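You operate a simulated robot arm through the tools that you are given. There is no shell and no other tool. Be economical: measure what you need, move in short steps, check, and stop when the job is done.

Carry out the task below with a simulated robot arm. There is one attempt and no reset: what you move stays moved.

JOB
Seat the orange die and crimp the thick hose end in it.
Fine: push the slide home, give one full stroke with hands clear of the ram, then draw the slide out again.

It is judged by the outcome, as a careful person would: the job done as asked, and still so three seconds after it is handed in. It fails if anything else is knocked over, pushed out of place, dropped, spilled or broken.

ROBOT AND FRAMES
A 6-joint arm with a two-finger parallel gripper, fixed in place. Base frame: the origin is at the foot of the arm, x ahead of it, y to its left, z up. Units: m, degrees, N and s.
With the tool pointing down near the work surface it reaches from about 0.36 to 0.76 m from the base axis. Its first joint turns from -66.0 to 66.0 degrees. Payload 2.45 kg.
The tool frame sits at the grasp point between the pads (the TCP): z along the fingers, y along the line on which they close. The tips reach 0.024 m beyond it. The gripper opens to 0.068 m. The fingers are 0.017 m wide and 0.01 m thick; the gripper's body (0.04 by 0.07 m) begins 0.041 m behind the TCP.
Orientation is told as [roll, pitch, yaw] about the base's x, y, z axes, in that order, counted from this pose: with the fingers straight down and closing along the base's y, the tool's x points along the base's -x, its y along +y and its z along -z.

CONTROLS
- The arm moves only by the tool play_rows. Its argument "rows" is a list of rows, each a list of 2 entries, a list of its own where there are three numbers: the shift along the tool's x, y, z in m, then the turn, a rotation vector about the tool's x, y, z in degrees. In form: [[[dx, dy, dz], [ax, ay, az]], ...]. A call has 1 to 10 rows; each row shifts and turns the commanded pose from where the row before left it, along the tool's axes as they then stand. "hand" is the finger opening in m, from 0 to 0.068, set as the call begins (left out, the last holds). Rows are played at 5 a second. More than 0.05 m and 8.6 degrees between two rows, or a gripper value outside its range, and nothing of the call is played. Where a pose cannot be reached the arm comes as near as it can. A force on the tool above 50 N (or 10 N above the force at the start of the call, whichever is more), or a blocked arm, ends the call early, and 0.2 s more pass. Each finger travels about 0.108 m/s and halts on what it meets, pressing with about 40 N; the grip force reading is that of the motor and also rises with nothing between the fingers. The clock runs only during rows and for 0.2 s after the last one: add rows that do not move to give the fingers time. It gives the time, the measured TCP pose, the force on the tool (base axes), the opening and the grip force at its end, in the units of the frame above (readings bear some noise), with the torque about the TCP (base axes, N m) and any sound that the robot's microphone picked up.
- Cameras (640 x 400 px; columns grow to the right, rows downward): "scene" is fixed at [0.1846, 0.429, 1.4695]; the picture's right is [-0.56, -0.83, 0.00], its down [-0.43, 0.29, -0.86] and it looks along [0.71, -0.48, -0.51] (base axes); focal length 333 px, centre (320, 200). "wrist" rides on the gripper at [0.084, 0.011, -0.075] in the tool frame; the picture's right is [-0.13, 0.99, 0.00], its down [-0.60, -0.08, -0.79] and it looks along [-0.79, -0.10, 0.61] (tool axes); focal length 251 px, centre (320, 200). There is no depth. A picture from a camera that has moved, and an enlarged one, comes with that camera's place and axes in the base frame and with its lens.
- get_image(camera): a new picture of that camera. It takes no simulated time.
- enlarge(camera, box): a new picture of the part [left, top, right, bottom] of that camera's present view, enlarged. It takes no simulated time.
- job_done(): hands the job in; it is judged then, once.

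Work in short steps. Places have to be worked out from the pictures, the camera data and where the tool is seen: move nearer, look again, correct. Check each grasp and each placing, and mend what went wrong. You have 120 turns and 68 pictures in all, those below and enlarged ones among them. Open the gripper and draw the arm clear of the work before you hand the job in, unless the task says otherwise; then end with one line.

The tools are called after "Call:" as a command line: name --argument value ..., lists and objects as JSON in quotes. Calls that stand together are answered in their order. play_rows: Moves the arm, as the interface text tells. Its arguments: {"type":"object","properties":{"rows":{"type":"array"},"hand":{"type":"number"}},"required":["rows"]} The other tools are called the same way: get_image (camera) takes a picture; enlarge (camera, box) takes an enlarged picture of a part of a camera's view; job_done () hands the job in.

At the start:

```text
clock: 0.0
position: [0.3875, 0.1992, 1.3197]
orientation: [0.0, 0.1, 0.0]
contact_force: [-0.4, -0.3, -0.6]
torque: [-0.01, 0.0, -0.01]
grip_width: 0.0681
finger_force: 0.1
```

scene: 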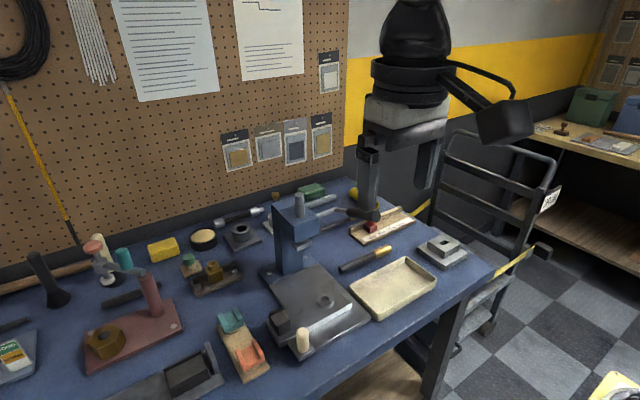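
wrist: 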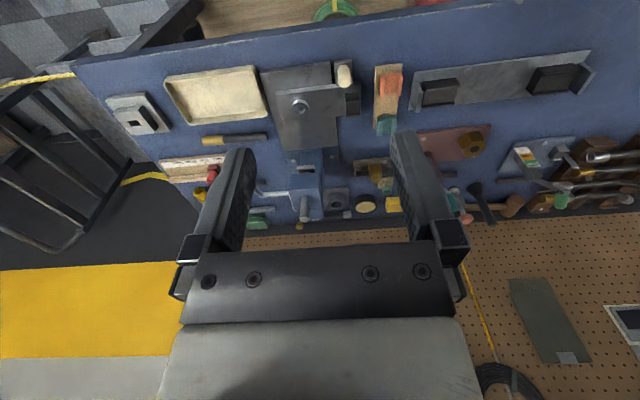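

I start by looking closer at the press and the dies.

Call:
enlarge --camera "scene" --box '[200, 180, 440, 390]'

Call:
enlarge --camera "wrist" --box '[100, 40, 420, 240]'

Call:
enlarge --camera "scene" --box '[60, 180, 300, 390]'

```text
1.90 times, centred on (320, 285) of scene
camera zoom: at [0.1846, 0.429, 1.4695], right [-0.56, -0.83, 0.0], down [-0.43, 0.29, -0.86], along [0.71, -0.48, -0.51], focal length 634 px, centre (320, 38)
```

zoom: 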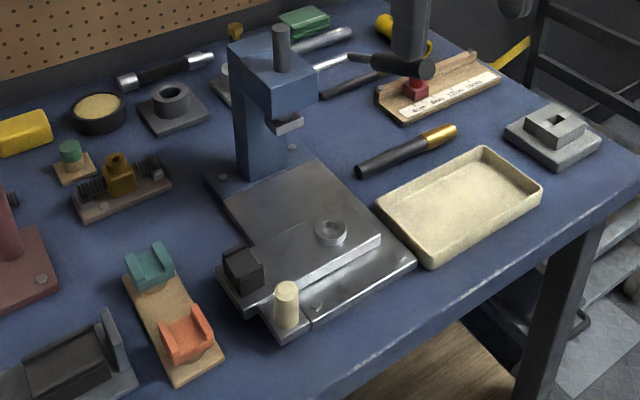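

```text
2.00 times, centred on (260, 140) of wrist
camera zoom: at [0.3033, 0.2095, 1.3925], right [0.13, 0.99, 0.0], down [0.61, -0.08, 0.79], along [0.79, -0.1, -0.61], focal length 503 px, centre (440, 320)
```

zoom: 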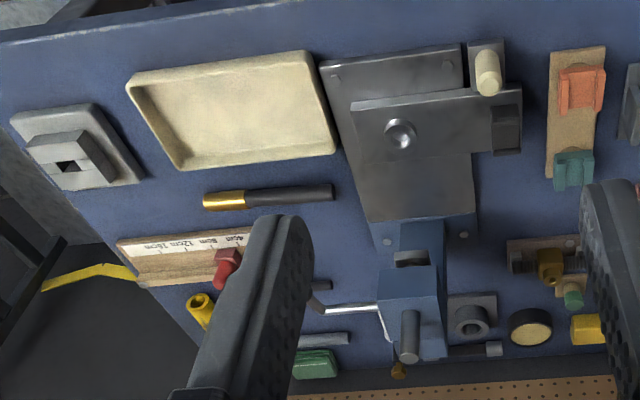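

```text
1.90 times, centred on (180, 285) of scene
camera zoom: at [0.1846, 0.429, 1.4695], right [-0.56, -0.83, 0.0], down [-0.43, 0.29, -0.86], along [0.71, -0.48, -0.51], focal length 634 px, centre (587, 38)
```

zoom: 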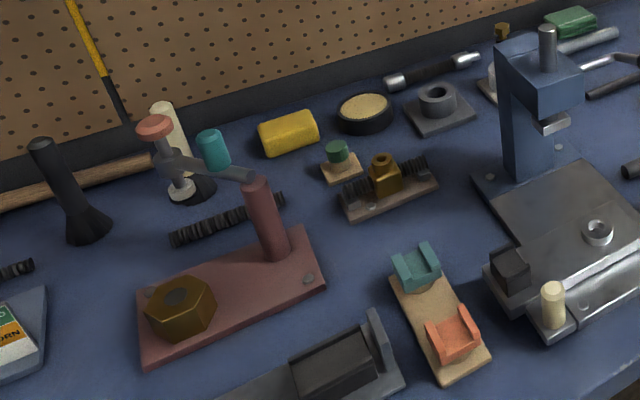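

I move down for a closer look at the press from the front.

Call:
play_rows --rows '[[[0, 0, 0.045], [0, 0, 0]], [[0, 0, 0.045], [0, 0, 0]], [[0, 0, 0.045], [0, 0, 0]], [[0, 0, 0.045], [0, 0, 0]], [[0, 0, 0.045], [0, 0, 0]], [[0, 0, 0.03], [0, 0, 0]]]'

Call:
get_image --camera "wrist"

Call:
get_image --camera "scene"

```text
clock: 1.4
position: [0.3872, 0.1988, 1.0633]
orientation: [0.0, 0.1, 0.0]
contact_force: [0.2, 0.7, 1.0]
torque: [-0.01, -0.03, 0.02]
grip_width: 0.0681
finger_force: 0.1
```

```text
62 pictures are left
camera wrist: at [0.3027, 0.2095, 1.1384], right [0.13, 0.99, 0.0], down [0.6, -0.08, 0.79], along [0.79, -0.1, -0.61], focal length 251 px, centre (320, 200)
```

wrist: 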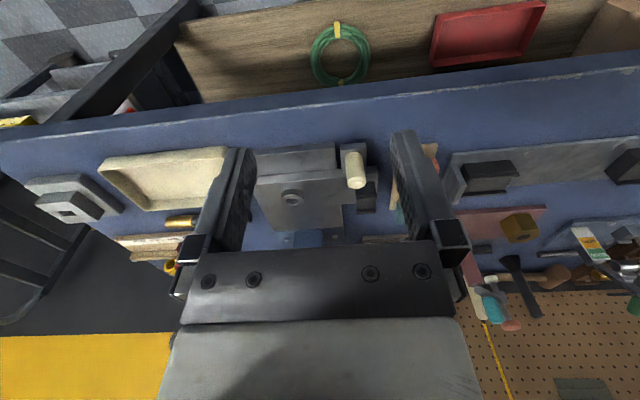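

```text
61 pictures are left
```

scene: 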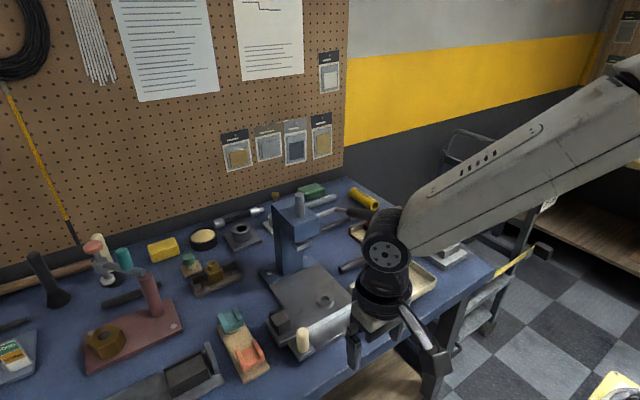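

I zoom tightly into the press and the hoses from the scene camera.

Call:
enlarge --camera "scene" --box '[260, 270, 356, 360]'

Call:
enlarge --camera "scene" --box '[256, 175, 390, 275]'

Call:
enlarge --camera "scene" --box '[200, 295, 280, 390]'

Call:
enlarge --camera "scene" --box '[60, 220, 240, 390]'

```text
4.44 times, centred on (308, 315) of scene
camera zoom: at [0.1846, 0.429, 1.4695], right [-0.56, -0.83, 0.0], down [-0.43, 0.29, -0.86], along [0.71, -0.48, -0.51], focal length 1479 px, centre (373, -311)
```

zoom: 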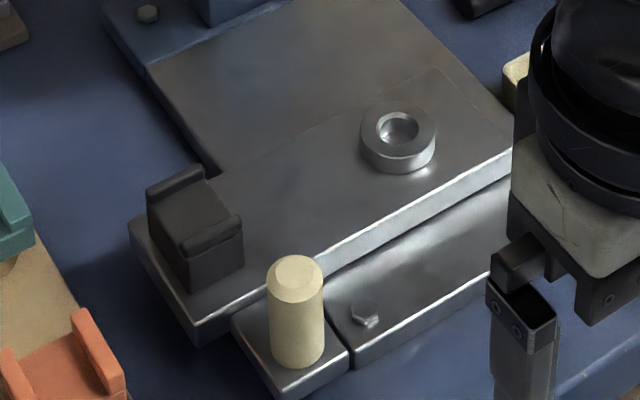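

```text
4.00 times, centred on (323, 225) of scene
camera zoom: at [0.1846, 0.429, 1.4695], right [-0.56, -0.83, 0.0], down [-0.43, 0.29, -0.86], along [0.71, -0.48, -0.51], focal length 1331 px, centre (308, 100)
```

zoom: 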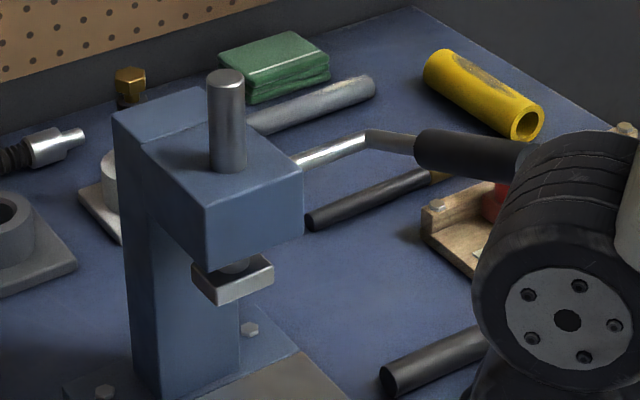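

```text
4.21 times, centred on (240, 342) of scene
camera zoom: at [0.1846, 0.429, 1.4695], right [-0.56, -0.83, 0.0], down [-0.43, 0.29, -0.86], along [0.71, -0.48, -0.51], focal length 1401 px, centre (657, -400)
```

zoom: 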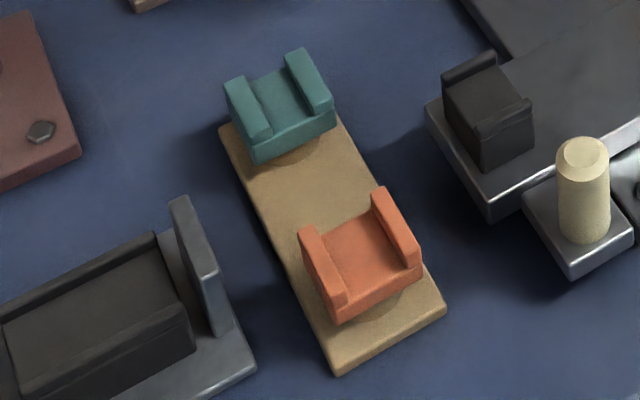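

```text
2.35 times, centred on (150, 305) of scene
camera zoom: at [0.1846, 0.429, 1.4695], right [-0.56, -0.83, 0.0], down [-0.43, 0.29, -0.86], along [0.71, -0.48, -0.51], focal length 783 px, centre (720, -47)
```

zoom: 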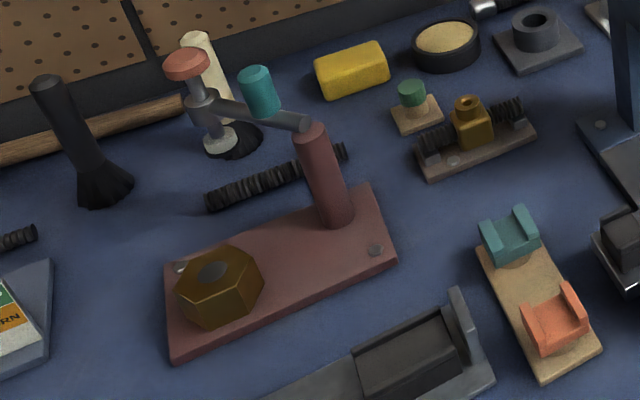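

I understand the layout: the die rack, the slide with a ring seat and black hose rest, two brass-ended hoses, and the press lever on the -y side. Now I tilt the camera for a near top-down view.

Call:
play_rows --rows '[[[-0.03, -0.01, -0.045], [0, 0, 0]], [[-0.03, -0.01, -0.045], [0, 0, 0]], [[-0.04, -0.01, -0.045], [0, 0, 0]], [[-0.04, -0.02, 0], [0, 0, 0]], [[-0.04, 0, 0], [0, 0, 0]], [[0, 0, 0], [0, 8, 0]], [[0, 0, 0], [0, 8, 0]], [[0, 0, 0], [0, 8, 0]]]'

Call:
get_image --camera "wrist"

```text
refused: row 1 steps farther than a row can; nothing moved
```

```text
56 pictures are left
camera wrist: at [0.3027, 0.2095, 1.1384], right [0.13, 0.99, 0.0], down [0.6, -0.08, 0.79], along [0.79, -0.1, -0.61], focal length 251 px, centre (320, 200)
```

wrist: 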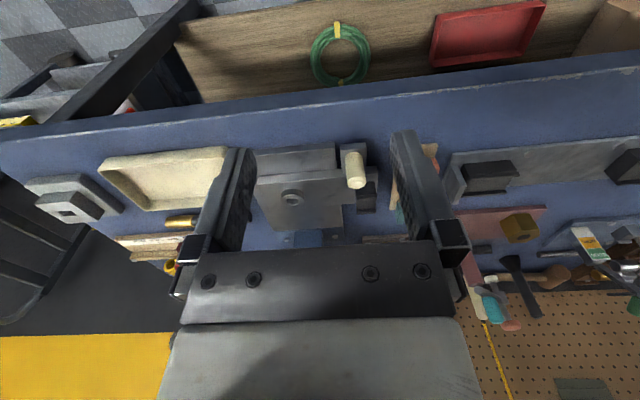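

The first row exceeded the step limit; I use smaller steps.

Call:
play_rows --rows '[[[-0.02, -0.008, -0.04], [0, 0, 0]], [[-0.02, -0.008, -0.04], [0, 0, 0]], [[-0.03, -0.01, -0.035], [0, 0, 0]], [[-0.04, -0.01, 0], [0, 0, 0]], [[-0.04, 0, 0], [0, 0, 0]], [[-0.03, 0, 0], [0, 0, 0]], [[0, 0, 0], [0, 8, 0]], [[0, 0, 0], [0, 8, 0]], [[0, 0, 0], [0, 8, 0]], [[0, 0, 0], [0, 0, 0]]]'

Call:
get_image --camera "wrist"

```text
clock: 3.6
position: [0.5673, 0.1635, 1.1771]
orientation: [0.1, 24.2, 0.0]
contact_force: [0.4, 0.4, 0.0]
torque: [-0.01, 0.0, -0.04]
grip_width: 0.0683
finger_force: 0.1
```

```text
55 pictures are left
camera wrist: at [0.5204, 0.1739, 1.28], right [0.12, 0.99, -0.05], down [0.88, -0.08, 0.48], along [0.47, -0.1, -0.88], focal length 251 px, centre (320, 200)
```

wrist: 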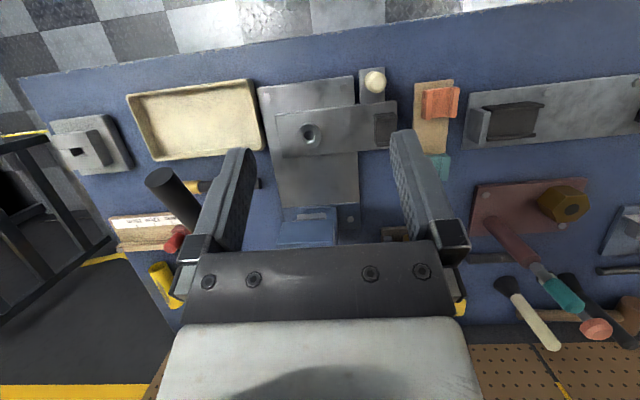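

A good top view; I enlarge the slide and die area and the lever/hose area.

Call:
enlarge --camera "wrist" --box '[250, 55, 480, 199]'

Call:
enlarge --camera "wrist" --box '[100, 130, 290, 249]'

```text
2.78 times, centred on (365, 127) of wrist
camera zoom: at [0.5204, 0.1739, 1.28], right [0.12, 0.99, -0.05], down [0.88, -0.08, 0.48], along [0.47, -0.1, -0.88], focal length 698 px, centre (195, 403)
```

zoom: 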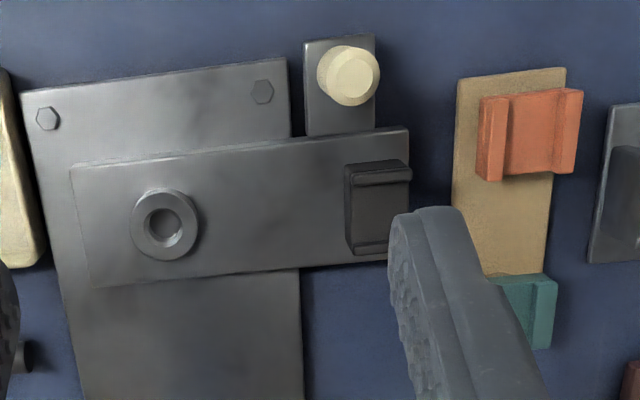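

```text
3.36 times, centred on (195, 190) of wrist
camera zoom: at [0.5204, 0.1739, 1.28], right [0.12, 0.99, -0.05], down [0.88, -0.08, 0.48], along [0.47, -0.1, -0.88], focal length 845 px, centre (740, 235)
```

zoom: 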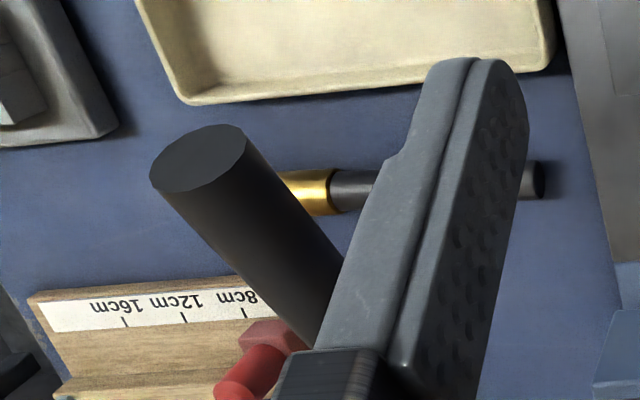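

From both views the orange die centre is at about (0.587, 0.317), top z≈0.897, ~0.048 across y; the ring seat is at (0.613, 0.126), top z≈0.89, and the press is axis-aligned. I straighten the tool and hover above the orange die.

Call:
play_rows --rows '[[[0, 0, 0], [0, -8, 0]], [[0, 0, 0], [0, -8, 0]], [[0, 0, 0], [0, -8.2, 0]], [[-0.005, 0.04, 0], [0, 0, 0]], [[-0.005, 0.04, 0], [0, 0, 0]], [[-0.005, 0.04, 0.02], [0, 0, 0]], [[-0.005, 0.034, 0.03], [0, 0, 0]], [[0, 0, 0.045], [0, 0, 0]], [[0, 0, 0.045], [0, 0, 0]], [[0, 0, 0.0], [0, 0, 0]]]' --hand 0.06

Call:
get_image --camera "wrist"

Call:
enlarge --camera "scene" --box '[190, 270, 310, 390]'

```text
clock: 5.8
position: [0.5883, 0.3179, 1.036]
orientation: [0.0, -0.1, 0.0]
contact_force: [-0.1, -0.2, -0.2]
torque: [0.0, -0.03, 0.02]
grip_width: 0.0599
finger_force: 0.1
```

```text
52 pictures are left
camera wrist: at [0.5042, 0.3281, 1.109], right [0.13, 0.99, 0.0], down [0.6, -0.08, 0.79], along [0.79, -0.1, -0.61], focal length 251 px, centre (320, 200)
```

wrist: 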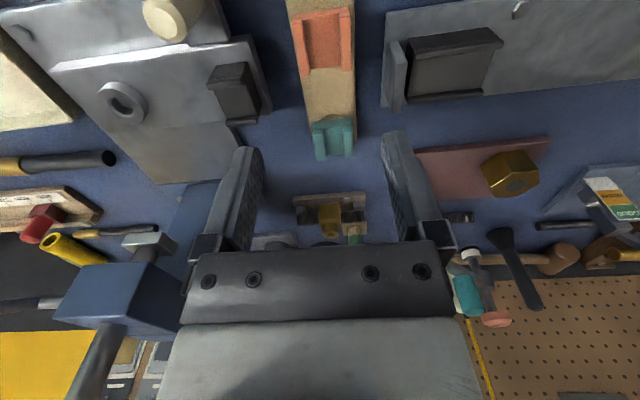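

```text
3.33 times, centred on (250, 330) of scene
camera zoom: at [0.1846, 0.429, 1.4695], right [-0.56, -0.83, 0.0], down [-0.43, 0.29, -0.86], along [0.71, -0.48, -0.51], focal length 1109 px, centre (553, -233)
```

zoom: 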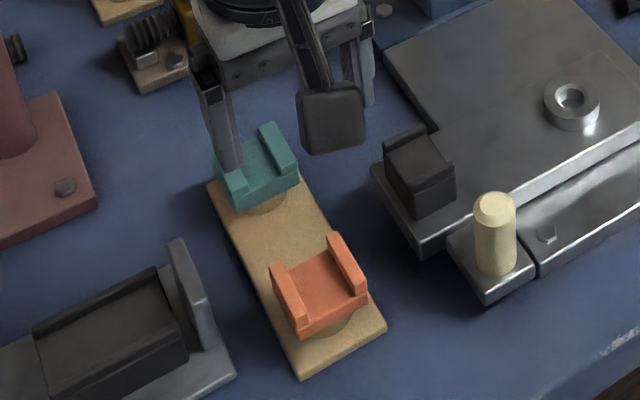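

The die centre refines to about (0.586, 0.321). I descend partway and check centring.

Call:
play_rows --rows '[[[0.002, 0.003, 0.03], [0, 0, 0]], [[0, 0, 0.035], [0, 0, 0]], [[0, 0, 0.03], [0, 0, 0]], [[0, 0, 0], [0, 0, 0]]]'

Call:
get_image --camera "wrist"

Call:
enlarge --camera "scene" --box '[190, 270, 310, 390]'

```text
clock: 6.8
position: [0.5851, 0.3201, 0.9435]
orientation: [0.0, -0.1, 0.0]
contact_force: [-0.1, 0.0, -0.2]
torque: [0.02, 0.04, 0.0]
grip_width: 0.0599
finger_force: 0.0
```

```text
50 pictures are left
camera wrist: at [0.501, 0.3307, 1.0172], right [0.13, 0.99, 0.0], down [0.6, -0.08, 0.79], along [0.79, -0.1, -0.61], focal length 251 px, centre (320, 200)
```

wrist: 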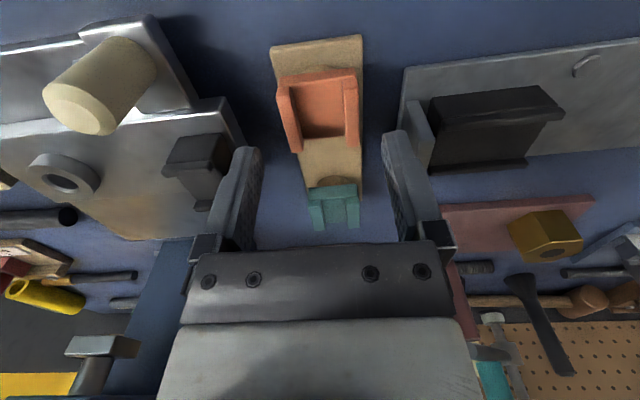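

```text
3.33 times, centred on (250, 330) of scene
camera zoom: at [0.1846, 0.429, 1.4695], right [-0.56, -0.83, 0.0], down [-0.43, 0.29, -0.86], along [0.71, -0.48, -0.51], focal length 1109 px, centre (553, -233)
```

zoom: 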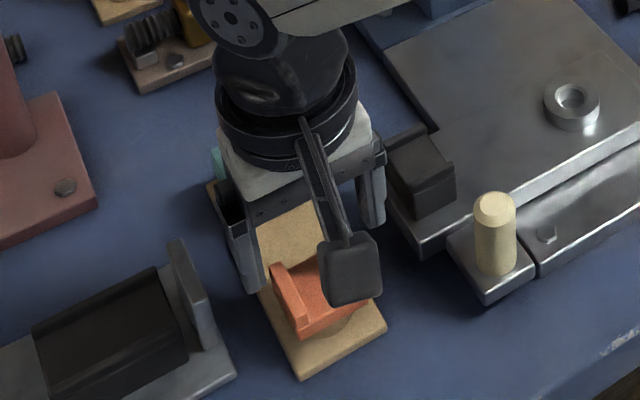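

Centring looks good: centre ≈ (0.582, 0.322). I descend to grasp height and close.

Call:
play_rows --rows '[[[0.002, 0.002, 0.02], [0, 0, 0]], [[0, 0, 0.02], [0, 0, 0]], [[0, 0, 0.008], [0, 0, 0]], [[0, 0, 0], [0, 0, 0]]]'

Call:
play_rows --rows '[[[0, 0, 0], [0, 0, 0]], [[0, 0, 0], [0, 0, 0]]]' --hand 0.03

Call:
get_image --camera "wrist"

```text
clock: 7.8
position: [0.5828, 0.3226, 0.8956]
orientation: [0.0, -0.1, 0.0]
contact_force: [-0.7, 0.1, -0.2]
torque: [-0.03, 0.0, 0.0]
grip_width: 0.0598
finger_force: 0.1
```

```text
clock: 8.4
position: [0.5846, 0.3211, 0.8957]
orientation: [-0.3, 0.0, -0.1]
contact_force: [-1.2, -23.6, 6.1]
torque: [-0.45, -0.02, -0.09]
grip_width: 0.0437
finger_force: 40.2
```

```text
48 pictures are left
camera wrist: at [0.4995, 0.3313, 0.9694], right [0.13, 0.99, 0.0], down [0.6, -0.08, 0.79], along [0.79, -0.11, -0.61], focal length 251 px, centre (320, 200)
```

wrist: 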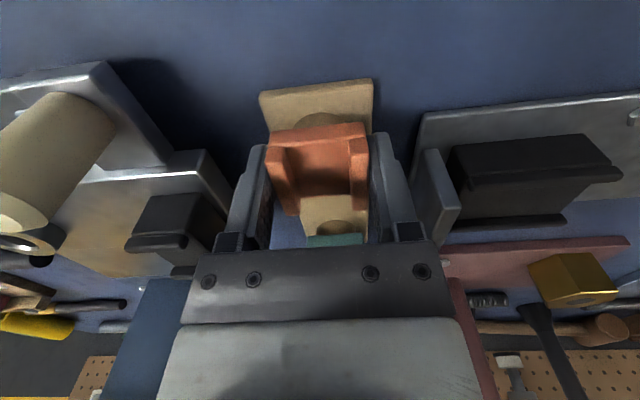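

Gripped at 0.0437 m. The side force suggests I'm ~2 mm too far +y; I relieve that and lift straight up.

Call:
play_rows --rows '[[[0, -0.002, 0], [0, 0, 0]], [[0, 0, -0.01], [0, 0, 0]], [[0, 0, -0.02], [0, 0, 0]], [[0, 0, -0.03], [0, 0, 0]], [[0, 0, -0.04], [0, 0, 0]], [[0, 0, 0], [0, 0, 0]]]'

Call:
get_image --camera "wrist"

Call:
enlarge --camera "scene" --box '[190, 240, 310, 390]'

```text
clock: 9.8
position: [0.5844, 0.3186, 0.9949]
orientation: [0.1, -0.2, 0.0]
contact_force: [-0.5, -0.7, -1.1]
torque: [-0.02, 0.0, 0.01]
grip_width: 0.0433
finger_force: 39.5
```

```text
47 pictures are left
camera wrist: at [0.4984, 0.3299, 1.0693], right [0.13, 0.99, 0.0], down [0.6, -0.08, 0.79], along [0.79, -0.1, -0.61], focal length 251 px, centre (320, 200)
```

wrist: 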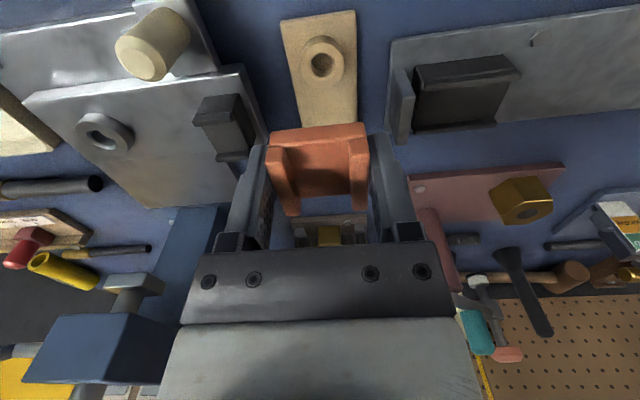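

```text
2.67 times, centred on (250, 315) of scene
camera zoom: at [0.1846, 0.429, 1.4695], right [-0.56, -0.83, 0.0], down [-0.43, 0.29, -0.86], along [0.71, -0.48, -0.51], focal length 888 px, centre (507, -107)
```

zoom: 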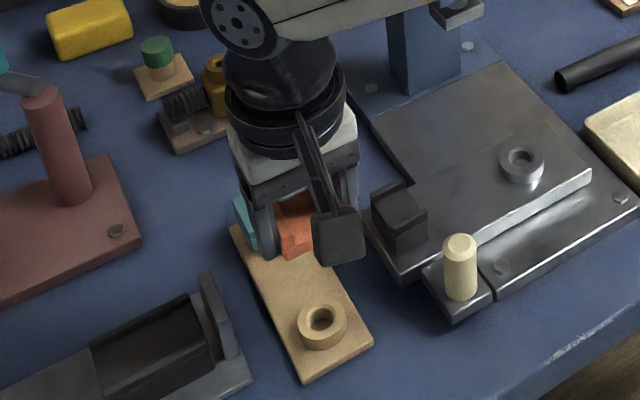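

Die is up; its stem hangs below, near TCP+(0.001,0). Ring is ~0.022 higher than the rack boss, so seating should be at TCP z≈0.918. Now I turn the tool 90° so the trough runs along y.

Call:
play_rows --rows '[[[0, 0, -0.03], [0, 0, -8.5]], [[0, 0, 0], [0, 0, -8.5]], [[0, 0, 0], [0, 0, -8.5]], [[0, 0, 0], [0, 0, -8.5]], [[0, 0, 0], [0, 0, -8.5]], [[0, 0, 0], [0, 0, -8.5]], [[0, 0, 0], [0, 0, -8.5]], [[0, 0, 0], [0, 0, -8.5]], [[0, 0, 0], [0, 0, -8.5]], [[0, 0, 0], [0, 0, -8.5]]]'

Call:
play_rows --rows '[[[0, 0, 0], [0, 0, -5]], [[0, 0, 0], [0, 0, 0]]]'

```text
clock: 12.0
position: [0.5836, 0.3188, 1.0253]
orientation: [-0.2, 0.0, 85.2]
contact_force: [-0.5, 0.6, -1.0]
torque: [0.02, -0.02, 0.01]
grip_width: 0.0435
finger_force: 40.4
```

```text
clock: 12.6
position: [0.5842, 0.3201, 1.0246]
orientation: [-0.1, 0.0, 90.0]
contact_force: [0.5, 0.5, -0.7]
torque: [0.01, 0.01, -0.01]
grip_width: 0.0433
finger_force: 39.9
```

Now I move over the ring (TCP to ≈(0.613, 0.125)), staying high.

Call:
play_rows --rows '[[[0.04, -0.01, 0], [0, 0, 0]], [[0.04, -0.01, 0], [0, 0, 0]], [[0.04, -0.009, 0], [0, 0, 0]], [[0.04, 0, 0], [0, 0, 0]], [[0.035, 0, 0.02], [0, 0, 0]], [[0, 0, 0.03], [0, 0, 0]], [[0, 0, 0], [0, 0, 0]]]'

Call:
get_image --camera "wrist"

Call:
enlarge --camera "scene" --box '[256, 230, 384, 350]'

```text
clock: 14.2
position: [0.6161, 0.1249, 0.9749]
orientation: [0.0, 0.0, 90.0]
contact_force: [0.1, -0.5, -1.1]
torque: [-0.03, -0.02, 0.02]
grip_width: 0.0434
finger_force: 40.1
```

```text
45 pictures are left
camera wrist: at [0.6036, 0.041, 1.0483], right [-0.99, 0.13, 0.0], down [0.08, 0.6, 0.79], along [0.1, 0.79, -0.61], focal length 251 px, centre (320, 200)
```

wrist: 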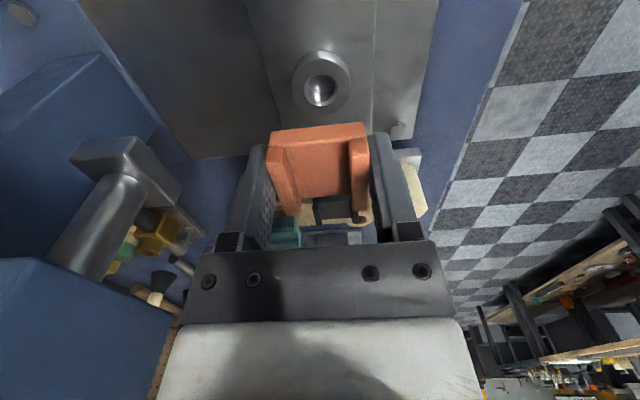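

```text
3.33 times, centred on (320, 290) of scene
camera zoom: at [0.1846, 0.4289, 1.4695], right [-0.56, -0.83, 0.0], down [-0.43, 0.29, -0.86], along [0.71, -0.48, -0.51], focal length 1109 px, centre (320, -100)
```

zoom: 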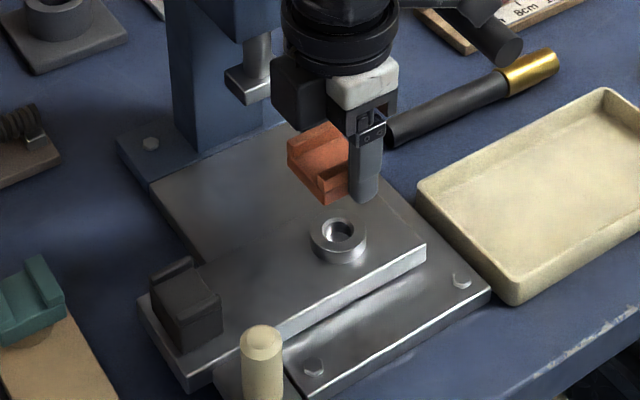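

Ring works out at ≈(0.613, 0.126, 0.892). I lower to just above it and look at the alignment.

Call:
play_rows --rows '[[[0, 0.0015, 0.015], [0, 0, 0]], [[0, 0, 0.013], [0, 0, 0]], [[0, 0, 0], [0, 0, 0]]]'

Call:
enlarge --camera "wrist" --box '[220, 40, 420, 240]'

Call:
enlarge --camera "scene" --box '[290, 260, 354, 310]'

```text
clock: 15.0
position: [0.6131, 0.1264, 0.9462]
orientation: [-0.2, -0.1, 90.1]
contact_force: [-0.3, 0.7, -0.2]
torque: [-0.19, -0.06, -0.07]
grip_width: 0.0433
finger_force: 40.4
```

```text
2.00 times, centred on (320, 140) of wrist
camera zoom: at [0.6016, 0.0417, 1.0201], right [-0.99, 0.13, 0.0], down [0.08, 0.6, 0.79], along [0.1, 0.79, -0.61], focal length 503 px, centre (320, 320)
```

zoom: 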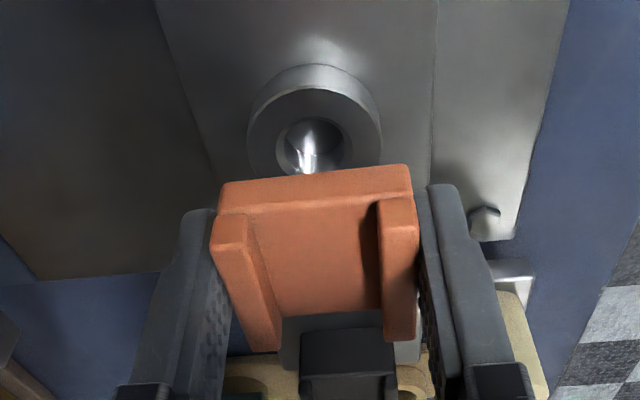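

```text
8.00 times, centred on (322, 285) of scene
camera zoom: at [0.1846, 0.429, 1.4695], right [-0.56, -0.83, 0.0], down [-0.43, 0.29, -0.86], along [0.71, -0.48, -0.51], focal length 2662 px, centre (304, -480)
```

zoom: 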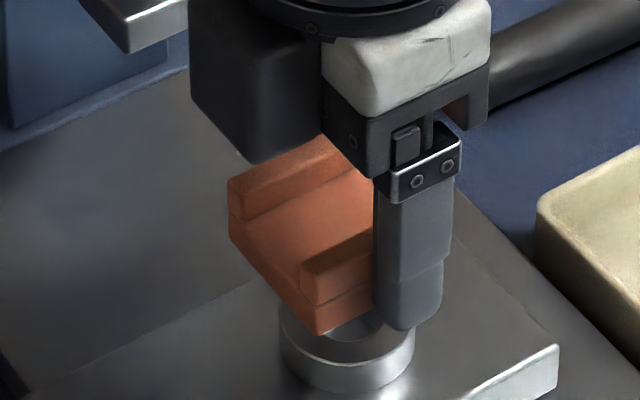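

Alignment agrees within ~1 mm. I lower gently and watch the force and height.

Call:
play_rows --rows '[[[0.0005, 0, 0.005], [0, 0, 0]], [[0, 0, 0.004], [0, 0, 0]], [[0, 0, 0.004], [0, 0, 0]], [[0, 0, 0], [0, 0, 0]]]'

```text
clock: 16.0
position: [0.6127, 0.124, 0.937]
orientation: [-0.4, 0.0, 90.1]
contact_force: [-9.4, 1.6, 31.4]
torque: [-3.26, -0.57, -0.92]
grip_width: 0.0438
finger_force: 39.8
```

The torque shows contact ~0.1 m to the -y side: the wrist camera is touching the lever grip, not the die. I back up and will use the opposite yaw (camera on the +y side).

Call:
play_rows --rows '[[[0, 0, -0.02], [0, 0, 0]], [[0, 0, -0.03], [0, 0, 0]], [[0, 0, -0.03], [0, 0, 0]], [[-0.03, 0, -0.03], [0, 0, 0]], [[-0.04, 0, 0], [0, 0, 0]], [[-0.03, 0, 0], [0, 0, 0]]]'

Call:
get_image --camera "scene"

Call:
get_image --camera "wrist"

```text
clock: 17.4
position: [0.6093, 0.2228, 1.0439]
orientation: [-0.2, 0.0, 90.0]
contact_force: [0.5, 0.4, -0.8]
torque: [-0.01, -0.01, -0.01]
grip_width: 0.0435
finger_force: 40.5
```

```text
41 pictures are left
```

scene: 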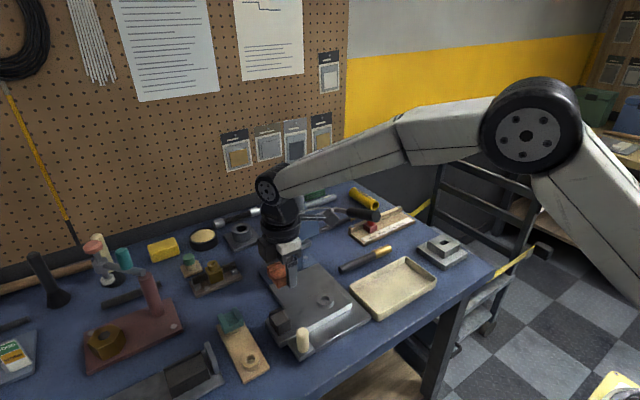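

```text
40 pictures are left
camera wrist: at [0.5986, 0.1391, 1.1175], right [-0.99, 0.13, 0.0], down [0.08, 0.6, 0.79], along [0.1, 0.79, -0.61], focal length 251 px, centre (320, 200)
```

wrist: 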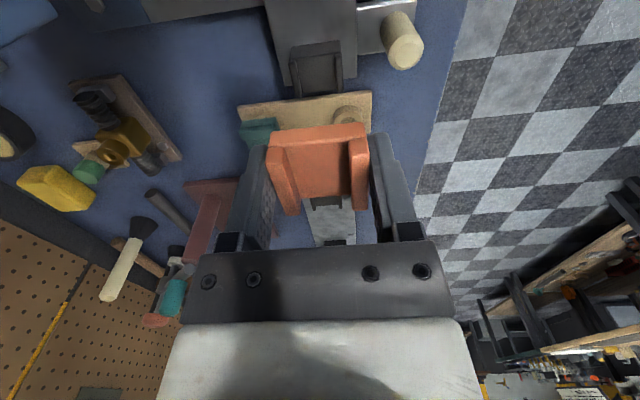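

Lever appears unmoved. I rotate back through 0 to yaw -90 (camera swings on the robot side, clear of the press).

Call:
play_rows --rows '[[[0, 0, 0], [0, 0, 8.5]], [[0, 0, 0], [0, 0, 8.5]], [[0, 0, 0], [0, 0, 8.5]], [[0, 0, 0], [0, 0, 8.5]], [[0, 0, 0], [0, 0, 8.5]], [[0, 0, 0], [0, 0, 8.5]], [[0, 0, 0], [0, 0, 8.5]], [[0, 0, 0], [0, 0, 8.5]], [[0, 0, 0], [0, 0, 8.5]], [[0, 0, 0], [0, 0, 8.5]]]'

Call:
play_rows --rows '[[[0, 0, 0], [0, 0, 8.5]], [[0, 0, 0], [0, 0, 8.5]], [[0, 0, 0], [0, 0, 8.5]], [[0, 0, 0], [0, 0, 8.5]], [[0, 0, 0], [0, 0, 8.5]], [[0, 0, 0], [0, 0, 8.5]], [[0, 0, 0], [0, 0, 8.5]], [[0, 0, 0], [0, 0, 8.5]], [[0, 0, 0], [0, 0, 8.5]], [[0, 0, 0], [0, 0, 8.5]]]'

Call:
play_rows --rows '[[[0, 0, 0], [0, 0, 8.5]], [[0, 0, 0], [0, 0, 1.5]], [[0, 0, 0], [0, 0, 0]]]'

```text
clock: 19.6
position: [0.6106, 0.2248, 1.0448]
orientation: [-0.1, 0.0, 4.9]
contact_force: [-0.2, 1.0, -1.0]
torque: [-0.01, 0.04, 0.02]
grip_width: 0.0433
finger_force: 39.4
```

```text
clock: 21.8
position: [0.6118, 0.2248, 1.0444]
orientation: [0.0, 0.0, -80.2]
contact_force: [-0.6, 0.6, -0.5]
torque: [0.02, 0.03, -0.04]
grip_width: 0.0434
finger_force: 39.8
```

```text
clock: 22.6
position: [0.6116, 0.2237, 1.0443]
orientation: [0.1, 0.0, -90.1]
contact_force: [0.6, 0.3, -0.4]
torque: [0.01, -0.03, -0.02]
grip_width: 0.044
finger_force: 40.1
```

Now tool x=+y, tool y=+x. I move over the ring and down to just above it.

Call:
play_rows --rows '[[[-0.035, 0.0005, 0], [0, 0, 0]], [[-0.035, 0.0005, 0.02], [0, 0, 0]], [[-0.0275, 0.0005, 0.03], [0, 0, 0]], [[0, 0, 0.03], [0, 0, 0]], [[0, 0, 0.016], [0, 0, 0]], [[0, 0, 0], [0, 0, 0]]]'

Call:
enlarge --camera "wrist" --box '[200, 20, 440, 240]'

Call:
enlarge --camera "scene" --box '[270, 240, 370, 320]'

```text
clock: 24.0
position: [0.6127, 0.1244, 0.9465]
orientation: [0.1, 0.0, -90.0]
contact_force: [0.4, -0.7, -1.3]
torque: [0.0, -0.02, 0.01]
grip_width: 0.0434
finger_force: 40.1
```

```text
1.82 times, centred on (320, 130) of wrist
camera zoom: at [0.6234, 0.2084, 1.0212], right [0.99, -0.13, 0.0], down [-0.08, -0.6, 0.79], along [-0.1, -0.79, -0.61], focal length 457 px, centre (320, 327)
```

zoom: 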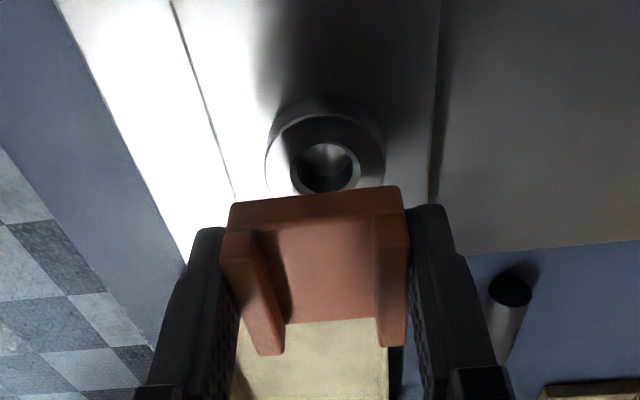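

```text
5.00 times, centred on (320, 280) of scene
camera zoom: at [0.1846, 0.429, 1.4695], right [-0.56, -0.83, 0.0], down [-0.43, 0.29, -0.86], along [0.71, -0.48, -0.51], focal length 1664 px, centre (320, -200)
```

zoom: 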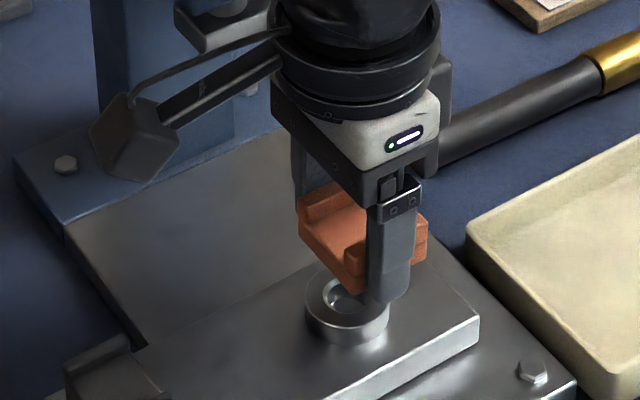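

Ring estimate from both sides: (0.614, 0.125, 0.894). I lower in small steps.

Call:
play_rows --rows '[[[-0.0005, 0.001, 0.005], [0, 0, 0]], [[0, 0, 0.005], [0, 0, 0]], [[0, 0, 0.003], [0, 0, 0]], [[0, 0, 0], [0, 0, 0]]]'

```text
clock: 25.0
position: [0.6135, 0.1247, 0.9349]
orientation: [0.0, 0.0, -90.0]
contact_force: [-0.7, -0.3, -1.0]
torque: [0.02, 0.01, -0.04]
grip_width: 0.0435
finger_force: 39.8
```

Call:
play_rows --rows '[[[0, 0, 0.003], [0, 0, 0]], [[0, 0, 0.003], [0, 0, 0]], [[0, 0, 0.003], [0, 0, 0]], [[0, 0, 0.003], [0, 0, 0]], [[0, 0, 0], [0, 0, 0]]]'

```text
clock: 26.2
position: [0.6144, 0.1263, 0.9263]
orientation: [0.6, 0.0, -90.0]
contact_force: [0.6, -0.6, 34.4]
torque: [-0.4, 0.21, 0.05]
grip_width: 0.0436
finger_force: 40.5
```

Contact at z≈0.926, near the expected seat height; I look to see whether it is fully in.

Call:
enlarge --camera "scene" --box '[295, 265, 359, 315]'

Call:
enlarge --camera "wrist" --box '[200, 20, 440, 240]'

```text
8.00 times, centred on (327, 290) of scene
camera zoom: at [0.1839, 0.4288, 1.4697], right [-0.56, -0.83, 0.0], down [-0.42, 0.29, -0.86], along [0.71, -0.48, -0.51], focal length 2662 px, centre (264, -520)
```

zoom: 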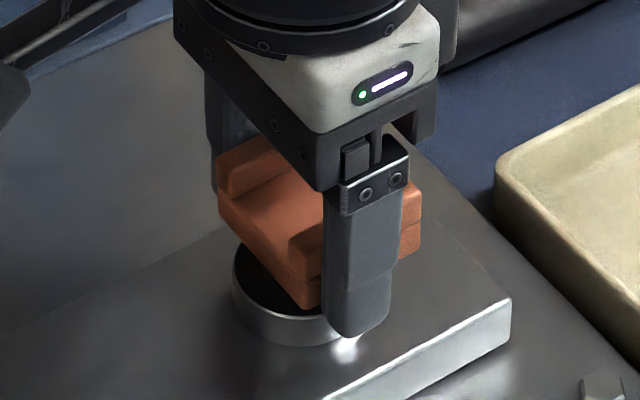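

```text
1.82 times, centred on (320, 130) of wrist
camera zoom: at [0.6254, 0.2106, 1.0008], right [0.99, -0.13, 0.01], down [-0.09, -0.61, 0.79], along [-0.1, -0.79, -0.61], focal length 457 px, centre (320, 327)
```

zoom: 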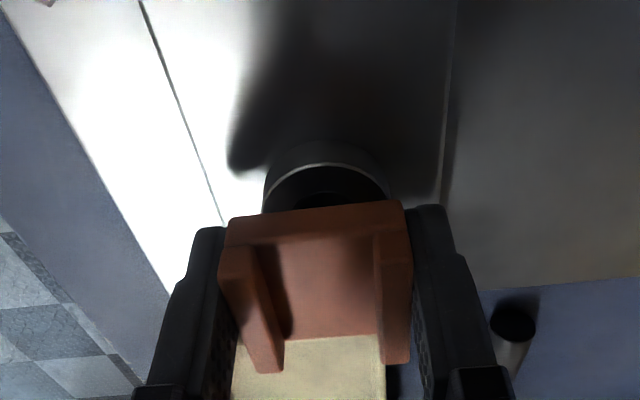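

Re-deriving from the picture, the die sits ~3–4 mm toward -y of the TCP and the stem is touching the -y rim (torque agrees). I ease up, shift +y 3 mm and try again.

Call:
play_rows --rows '[[[0, 0, -0.005], [0, 0, 0]], [[0.003, 0, 0], [0, 0, 0]], [[0, 0, 0.003], [0, 0, 0]], [[0, 0, 0.003], [0, 0, 0]], [[0, 0, 0.002], [0, 0, 0]], [[0, 0, 0], [0, 0, 0]]]'

```text
clock: 27.6
position: [0.6143, 0.13, 0.9213]
orientation: [0.3, 0.1, -89.9]
contact_force: [0.9, -1.4, 27.8]
torque: [-0.44, 0.12, 0.0]
grip_width: 0.0434
finger_force: 39.4
```

Lower now (0.921). I check visually.

Call:
enlarge --camera "scene" --box '[295, 265, 359, 315]'

Call:
enlarge --camera "wrist" --box '[240, 60, 400, 200]'

```text
8.00 times, centred on (327, 290) of scene
camera zoom: at [0.184, 0.4288, 1.4696], right [-0.56, -0.83, 0.0], down [-0.42, 0.29, -0.86], along [0.71, -0.48, -0.51], focal length 2662 px, centre (264, -520)
```

zoom: 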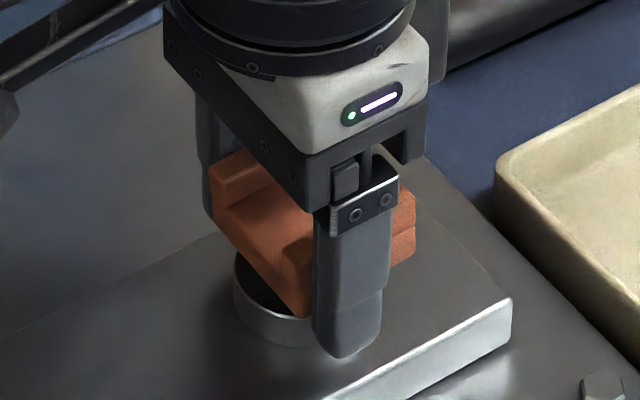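

```text
2.86 times, centred on (320, 130) of wrist
camera zoom: at [0.6248, 0.2145, 0.9961], right [0.99, -0.13, 0.01], down [-0.08, -0.61, 0.79], along [-0.1, -0.79, -0.61], focal length 718 px, centre (320, 400)
```

zoom: 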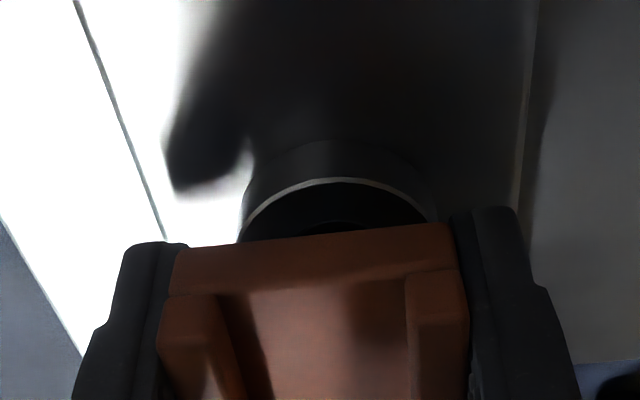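

The stem is still riding on the rim (die slipped slightly up in the grip). Torque and picture both say to move +y ~2 mm and +x ~1 mm; I ease off, shift, and press lightly.

Call:
play_rows --rows '[[[0, 0, -0.004], [0, 0, 0]], [[0.002, 0.001, 0], [0, 0, 0]], [[0, 0, 0.002], [0, 0, 0]], [[0, 0, 0.002], [0, 0, 0]], [[0, 0, 0], [0, 0, 0]]]'

```text
clock: 28.8
position: [0.6158, 0.1323, 0.9216]
orientation: [0.4, 0.1, -90.0]
contact_force: [1.0, 1.6, 12.0]
torque: [-0.17, 0.02, 0.01]
grip_width: 0.0435
finger_force: 39.8
```

Still rim contact at -y (y≈-0.014). I slide +y in 1 mm steps under this light load.

Call:
play_rows --rows '[[[0.001, 0.0003, 0], [0, 0, 0]], [[0, 0, 0.001], [0, 0, 0]], [[0, 0, 0], [0, 0, 0]]]'

Call:
play_rows --rows '[[[0.001, 0, 0], [0, 0, 0]], [[0, 0, 0.001], [0, 0, 0]], [[0, 0, 0], [0, 0, 0]]]'

```text
clock: 29.6
position: [0.6159, 0.1332, 0.9209]
orientation: [0.3, 0.0, -89.9]
contact_force: [0.8, 4.2, 16.7]
torque: [-0.18, 0.07, 0.02]
grip_width: 0.0434
finger_force: 40.0
```

```text
clock: 30.4
position: [0.6146, 0.134, 0.9166]
orientation: [-0.1, 0.0, -90.0]
contact_force: [2.7, 5.8, -4.5]
torque: [0.21, -0.05, 0.01]
grip_width: 0.0434
finger_force: 40.4
```

The die dropped into the hole (force gone). I keep lowering.

Call:
play_rows --rows '[[[0, 0, 0.003], [0, 0, 0]], [[0, 0, 0.003], [0, 0, 0]], [[0, 0, 0.003], [0, 0, 0]], [[0, 0, 0], [0, 0, 0]]]'

```text
clock: 31.4
position: [0.6178, 0.1333, 0.9118]
orientation: [0.5, 0.1, -90.0]
contact_force: [1.5, -2.4, 24.1]
torque: [0.77, 0.2, 0.03]
grip_width: 0.0438
finger_force: 40.3
```

Call:
enlarge --camera "scene" --box '[295, 265, 359, 315]'

Call:
enlarge --camera "wrist" --box '[240, 60, 400, 200]'

```text
8.00 times, centred on (327, 290) of scene
camera zoom: at [0.1841, 0.4288, 1.4696], right [-0.56, -0.83, 0.0], down [-0.42, 0.29, -0.86], along [0.71, -0.48, -0.51], focal length 2662 px, centre (264, -520)
```

zoom: 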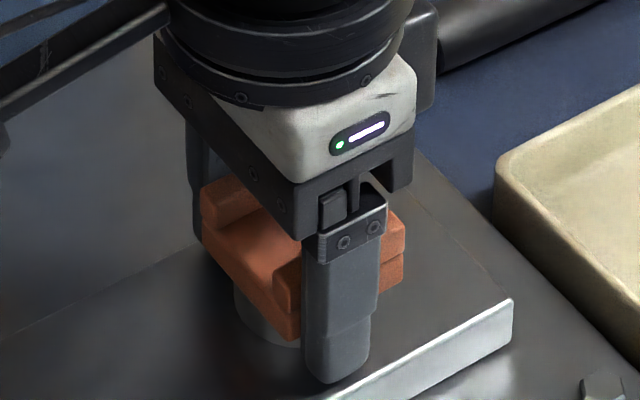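

```text
2.86 times, centred on (320, 130) of wrist
camera zoom: at [0.6269, 0.2164, 0.9855], right [0.99, -0.13, 0.01], down [-0.09, -0.61, 0.79], along [-0.1, -0.79, -0.61], focal length 718 px, centre (320, 400)
```

zoom: 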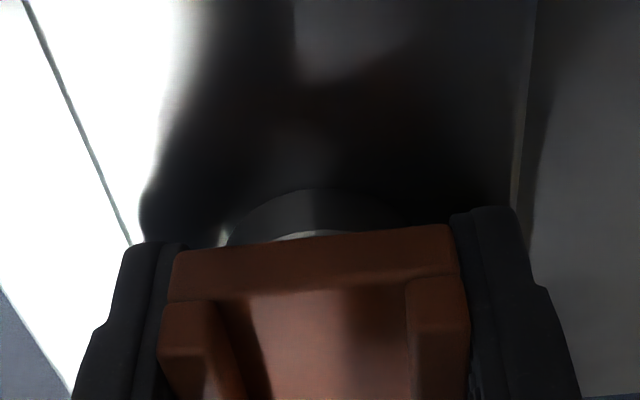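

The die now covers the ring, seemingly seated. I ease the pressure and open the fingers moderately.

Call:
play_rows --rows '[[[0, 0, -0.003], [0, 0, 0]], [[0, 0, 0], [0, 0, 0]]]'

Call:
play_rows --rows '[[[0, 0, 0], [0, 0, 0]], [[0, 0, 0], [0, 0, 0]]]' --hand 0.058

Call:
enlarge --camera "wrist" --box '[240, 60, 400, 200]'

```text
clock: 32.0
position: [0.6145, 0.1313, 0.9101]
orientation: [0.0, 0.0, -90.0]
contact_force: [4.2, 2.0, 0.7]
torque: [1.04, -0.35, 0.0]
grip_width: 0.0435
finger_force: 40.0
```

```text
clock: 32.6
position: [0.616, 0.1326, 0.9113]
orientation: [0.1, -0.1, -90.0]
contact_force: [0.1, 0.3, 0.5]
torque: [0.0, 0.01, -0.04]
grip_width: 0.058
finger_force: 0.0
```

```text
2.86 times, centred on (320, 130) of wrist
camera zoom: at [0.6254, 0.2164, 0.9856], right [0.99, -0.13, 0.0], down [-0.08, -0.6, 0.79], along [-0.1, -0.79, -0.61], focal length 718 px, centre (320, 400)
```

zoom: 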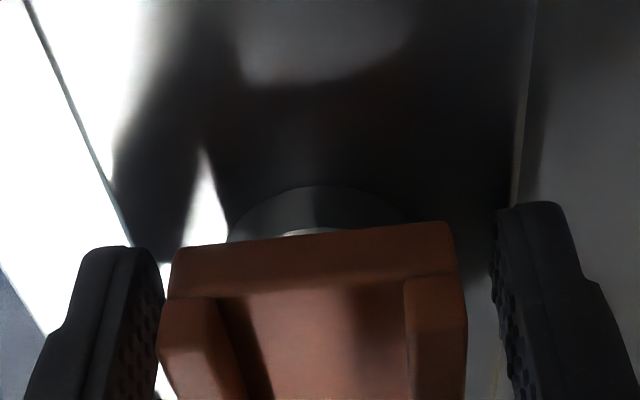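

Released; I lift straight up and inspect the die.

Call:
play_rows --rows '[[[0, 0.0, -0.01], [0, 0, 0]], [[0, 0, -0.02], [0, 0, 0]], [[0, 0, -0.04], [0, 0, 0]], [[0, 0, -0.04], [0, 0, 0]], [[0, 0, -0.04], [0, 0, 0]]]' --hand 0.062

Call:
enlarge --camera "scene" --box '[260, 250, 372, 350]'

Call:
get_image --camera "wrist"

```text
clock: 33.8
position: [0.6142, 0.1317, 1.062]
orientation: [0.1, 0.0, -90.0]
contact_force: [-0.4, -0.2, 0.4]
torque: [0.0, -0.02, 0.0]
grip_width: 0.0618
finger_force: 0.0
```

```text
4.00 times, centred on (316, 300) of scene
camera zoom: at [0.1846, 0.4289, 1.4695], right [-0.56, -0.83, 0.0], down [-0.43, 0.29, -0.86], along [0.71, -0.48, -0.51], focal length 1331 px, centre (336, -200)
```

zoom: 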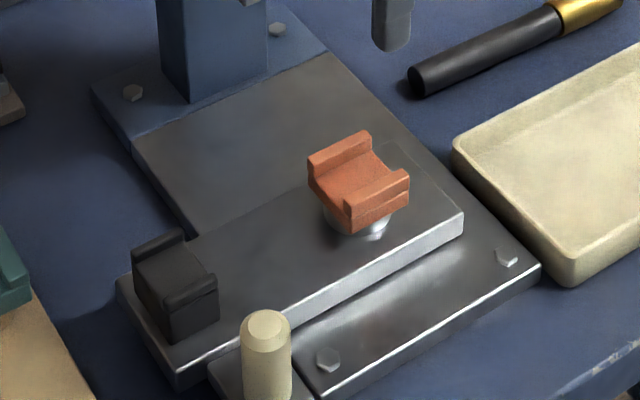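

```text
29 pictures are left
camera wrist: at [0.6251, 0.2163, 1.1355], right [0.99, -0.13, 0.0], down [-0.08, -0.6, 0.79], along [-0.1, -0.79, -0.61], focal length 251 px, centre (320, 200)
```

wrist: 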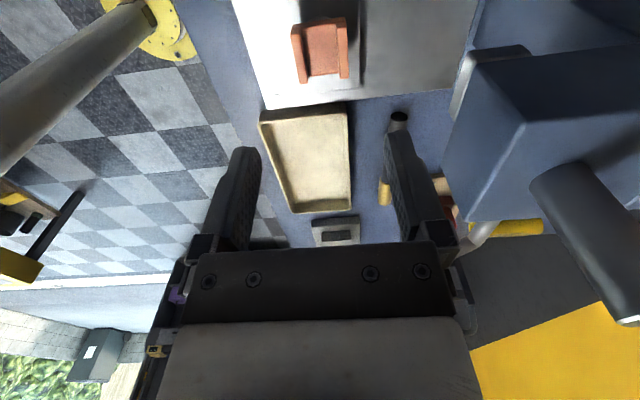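

Die is seated level with its trough along y, in line with the black rest. Next I need the lever's 3D geometry before approaching the hose; I back the arm off to view it from the +y side.

Call:
play_rows --rows '[[[0.02, -0.04, -0.01], [0, 0, 0]], [[0.02, -0.04, -0.01], [0, 0, 0]], [[0.02, -0.04, -0.01], [0, 0, 0]], [[0.02, -0.04, 0], [0, 0, 0]], [[0.02, -0.035, 0], [0, 0, 0]], [[0, 0, 0], [0, 0, 0]]]'

Call:
get_image --camera "wrist"

Call:
enlarge --camera "scene" --box '[256, 175, 416, 300]'

```text
clock: 35.2
position: [0.4205, 0.234, 1.0911]
orientation: [0.1, 0.0, -89.9]
contact_force: [-0.1, 0.3, 0.1]
torque: [0.0, -0.03, 0.01]
grip_width: 0.0621
finger_force: 0.0
```

```text
28 pictures are left
camera wrist: at [0.4309, 0.3182, 1.1653], right [0.99, -0.13, 0.0], down [-0.08, -0.6, 0.79], along [-0.1, -0.79, -0.61], focal length 251 px, centre (320, 200)
```

wrist: 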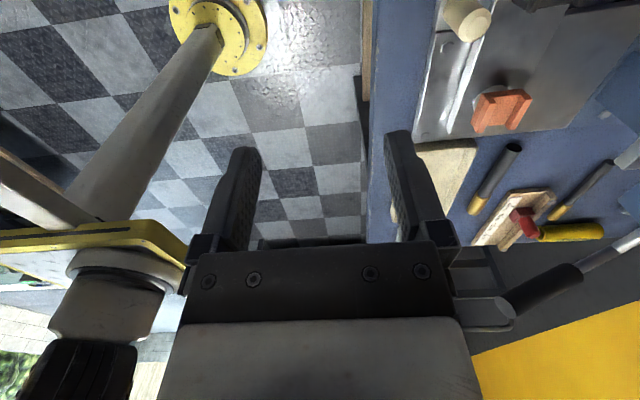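

```text
3.20 times, centred on (336, 238) of scene
camera zoom: at [0.1846, 0.429, 1.4695], right [-0.56, -0.83, 0.0], down [-0.43, 0.29, -0.86], along [0.71, -0.48, -0.51], focal length 1065 px, centre (269, 80)
```

zoom: 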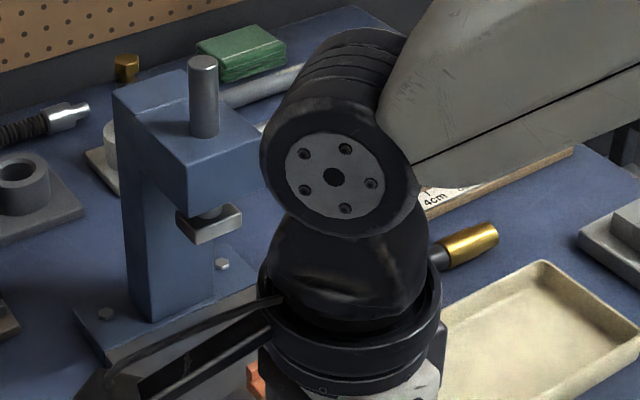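

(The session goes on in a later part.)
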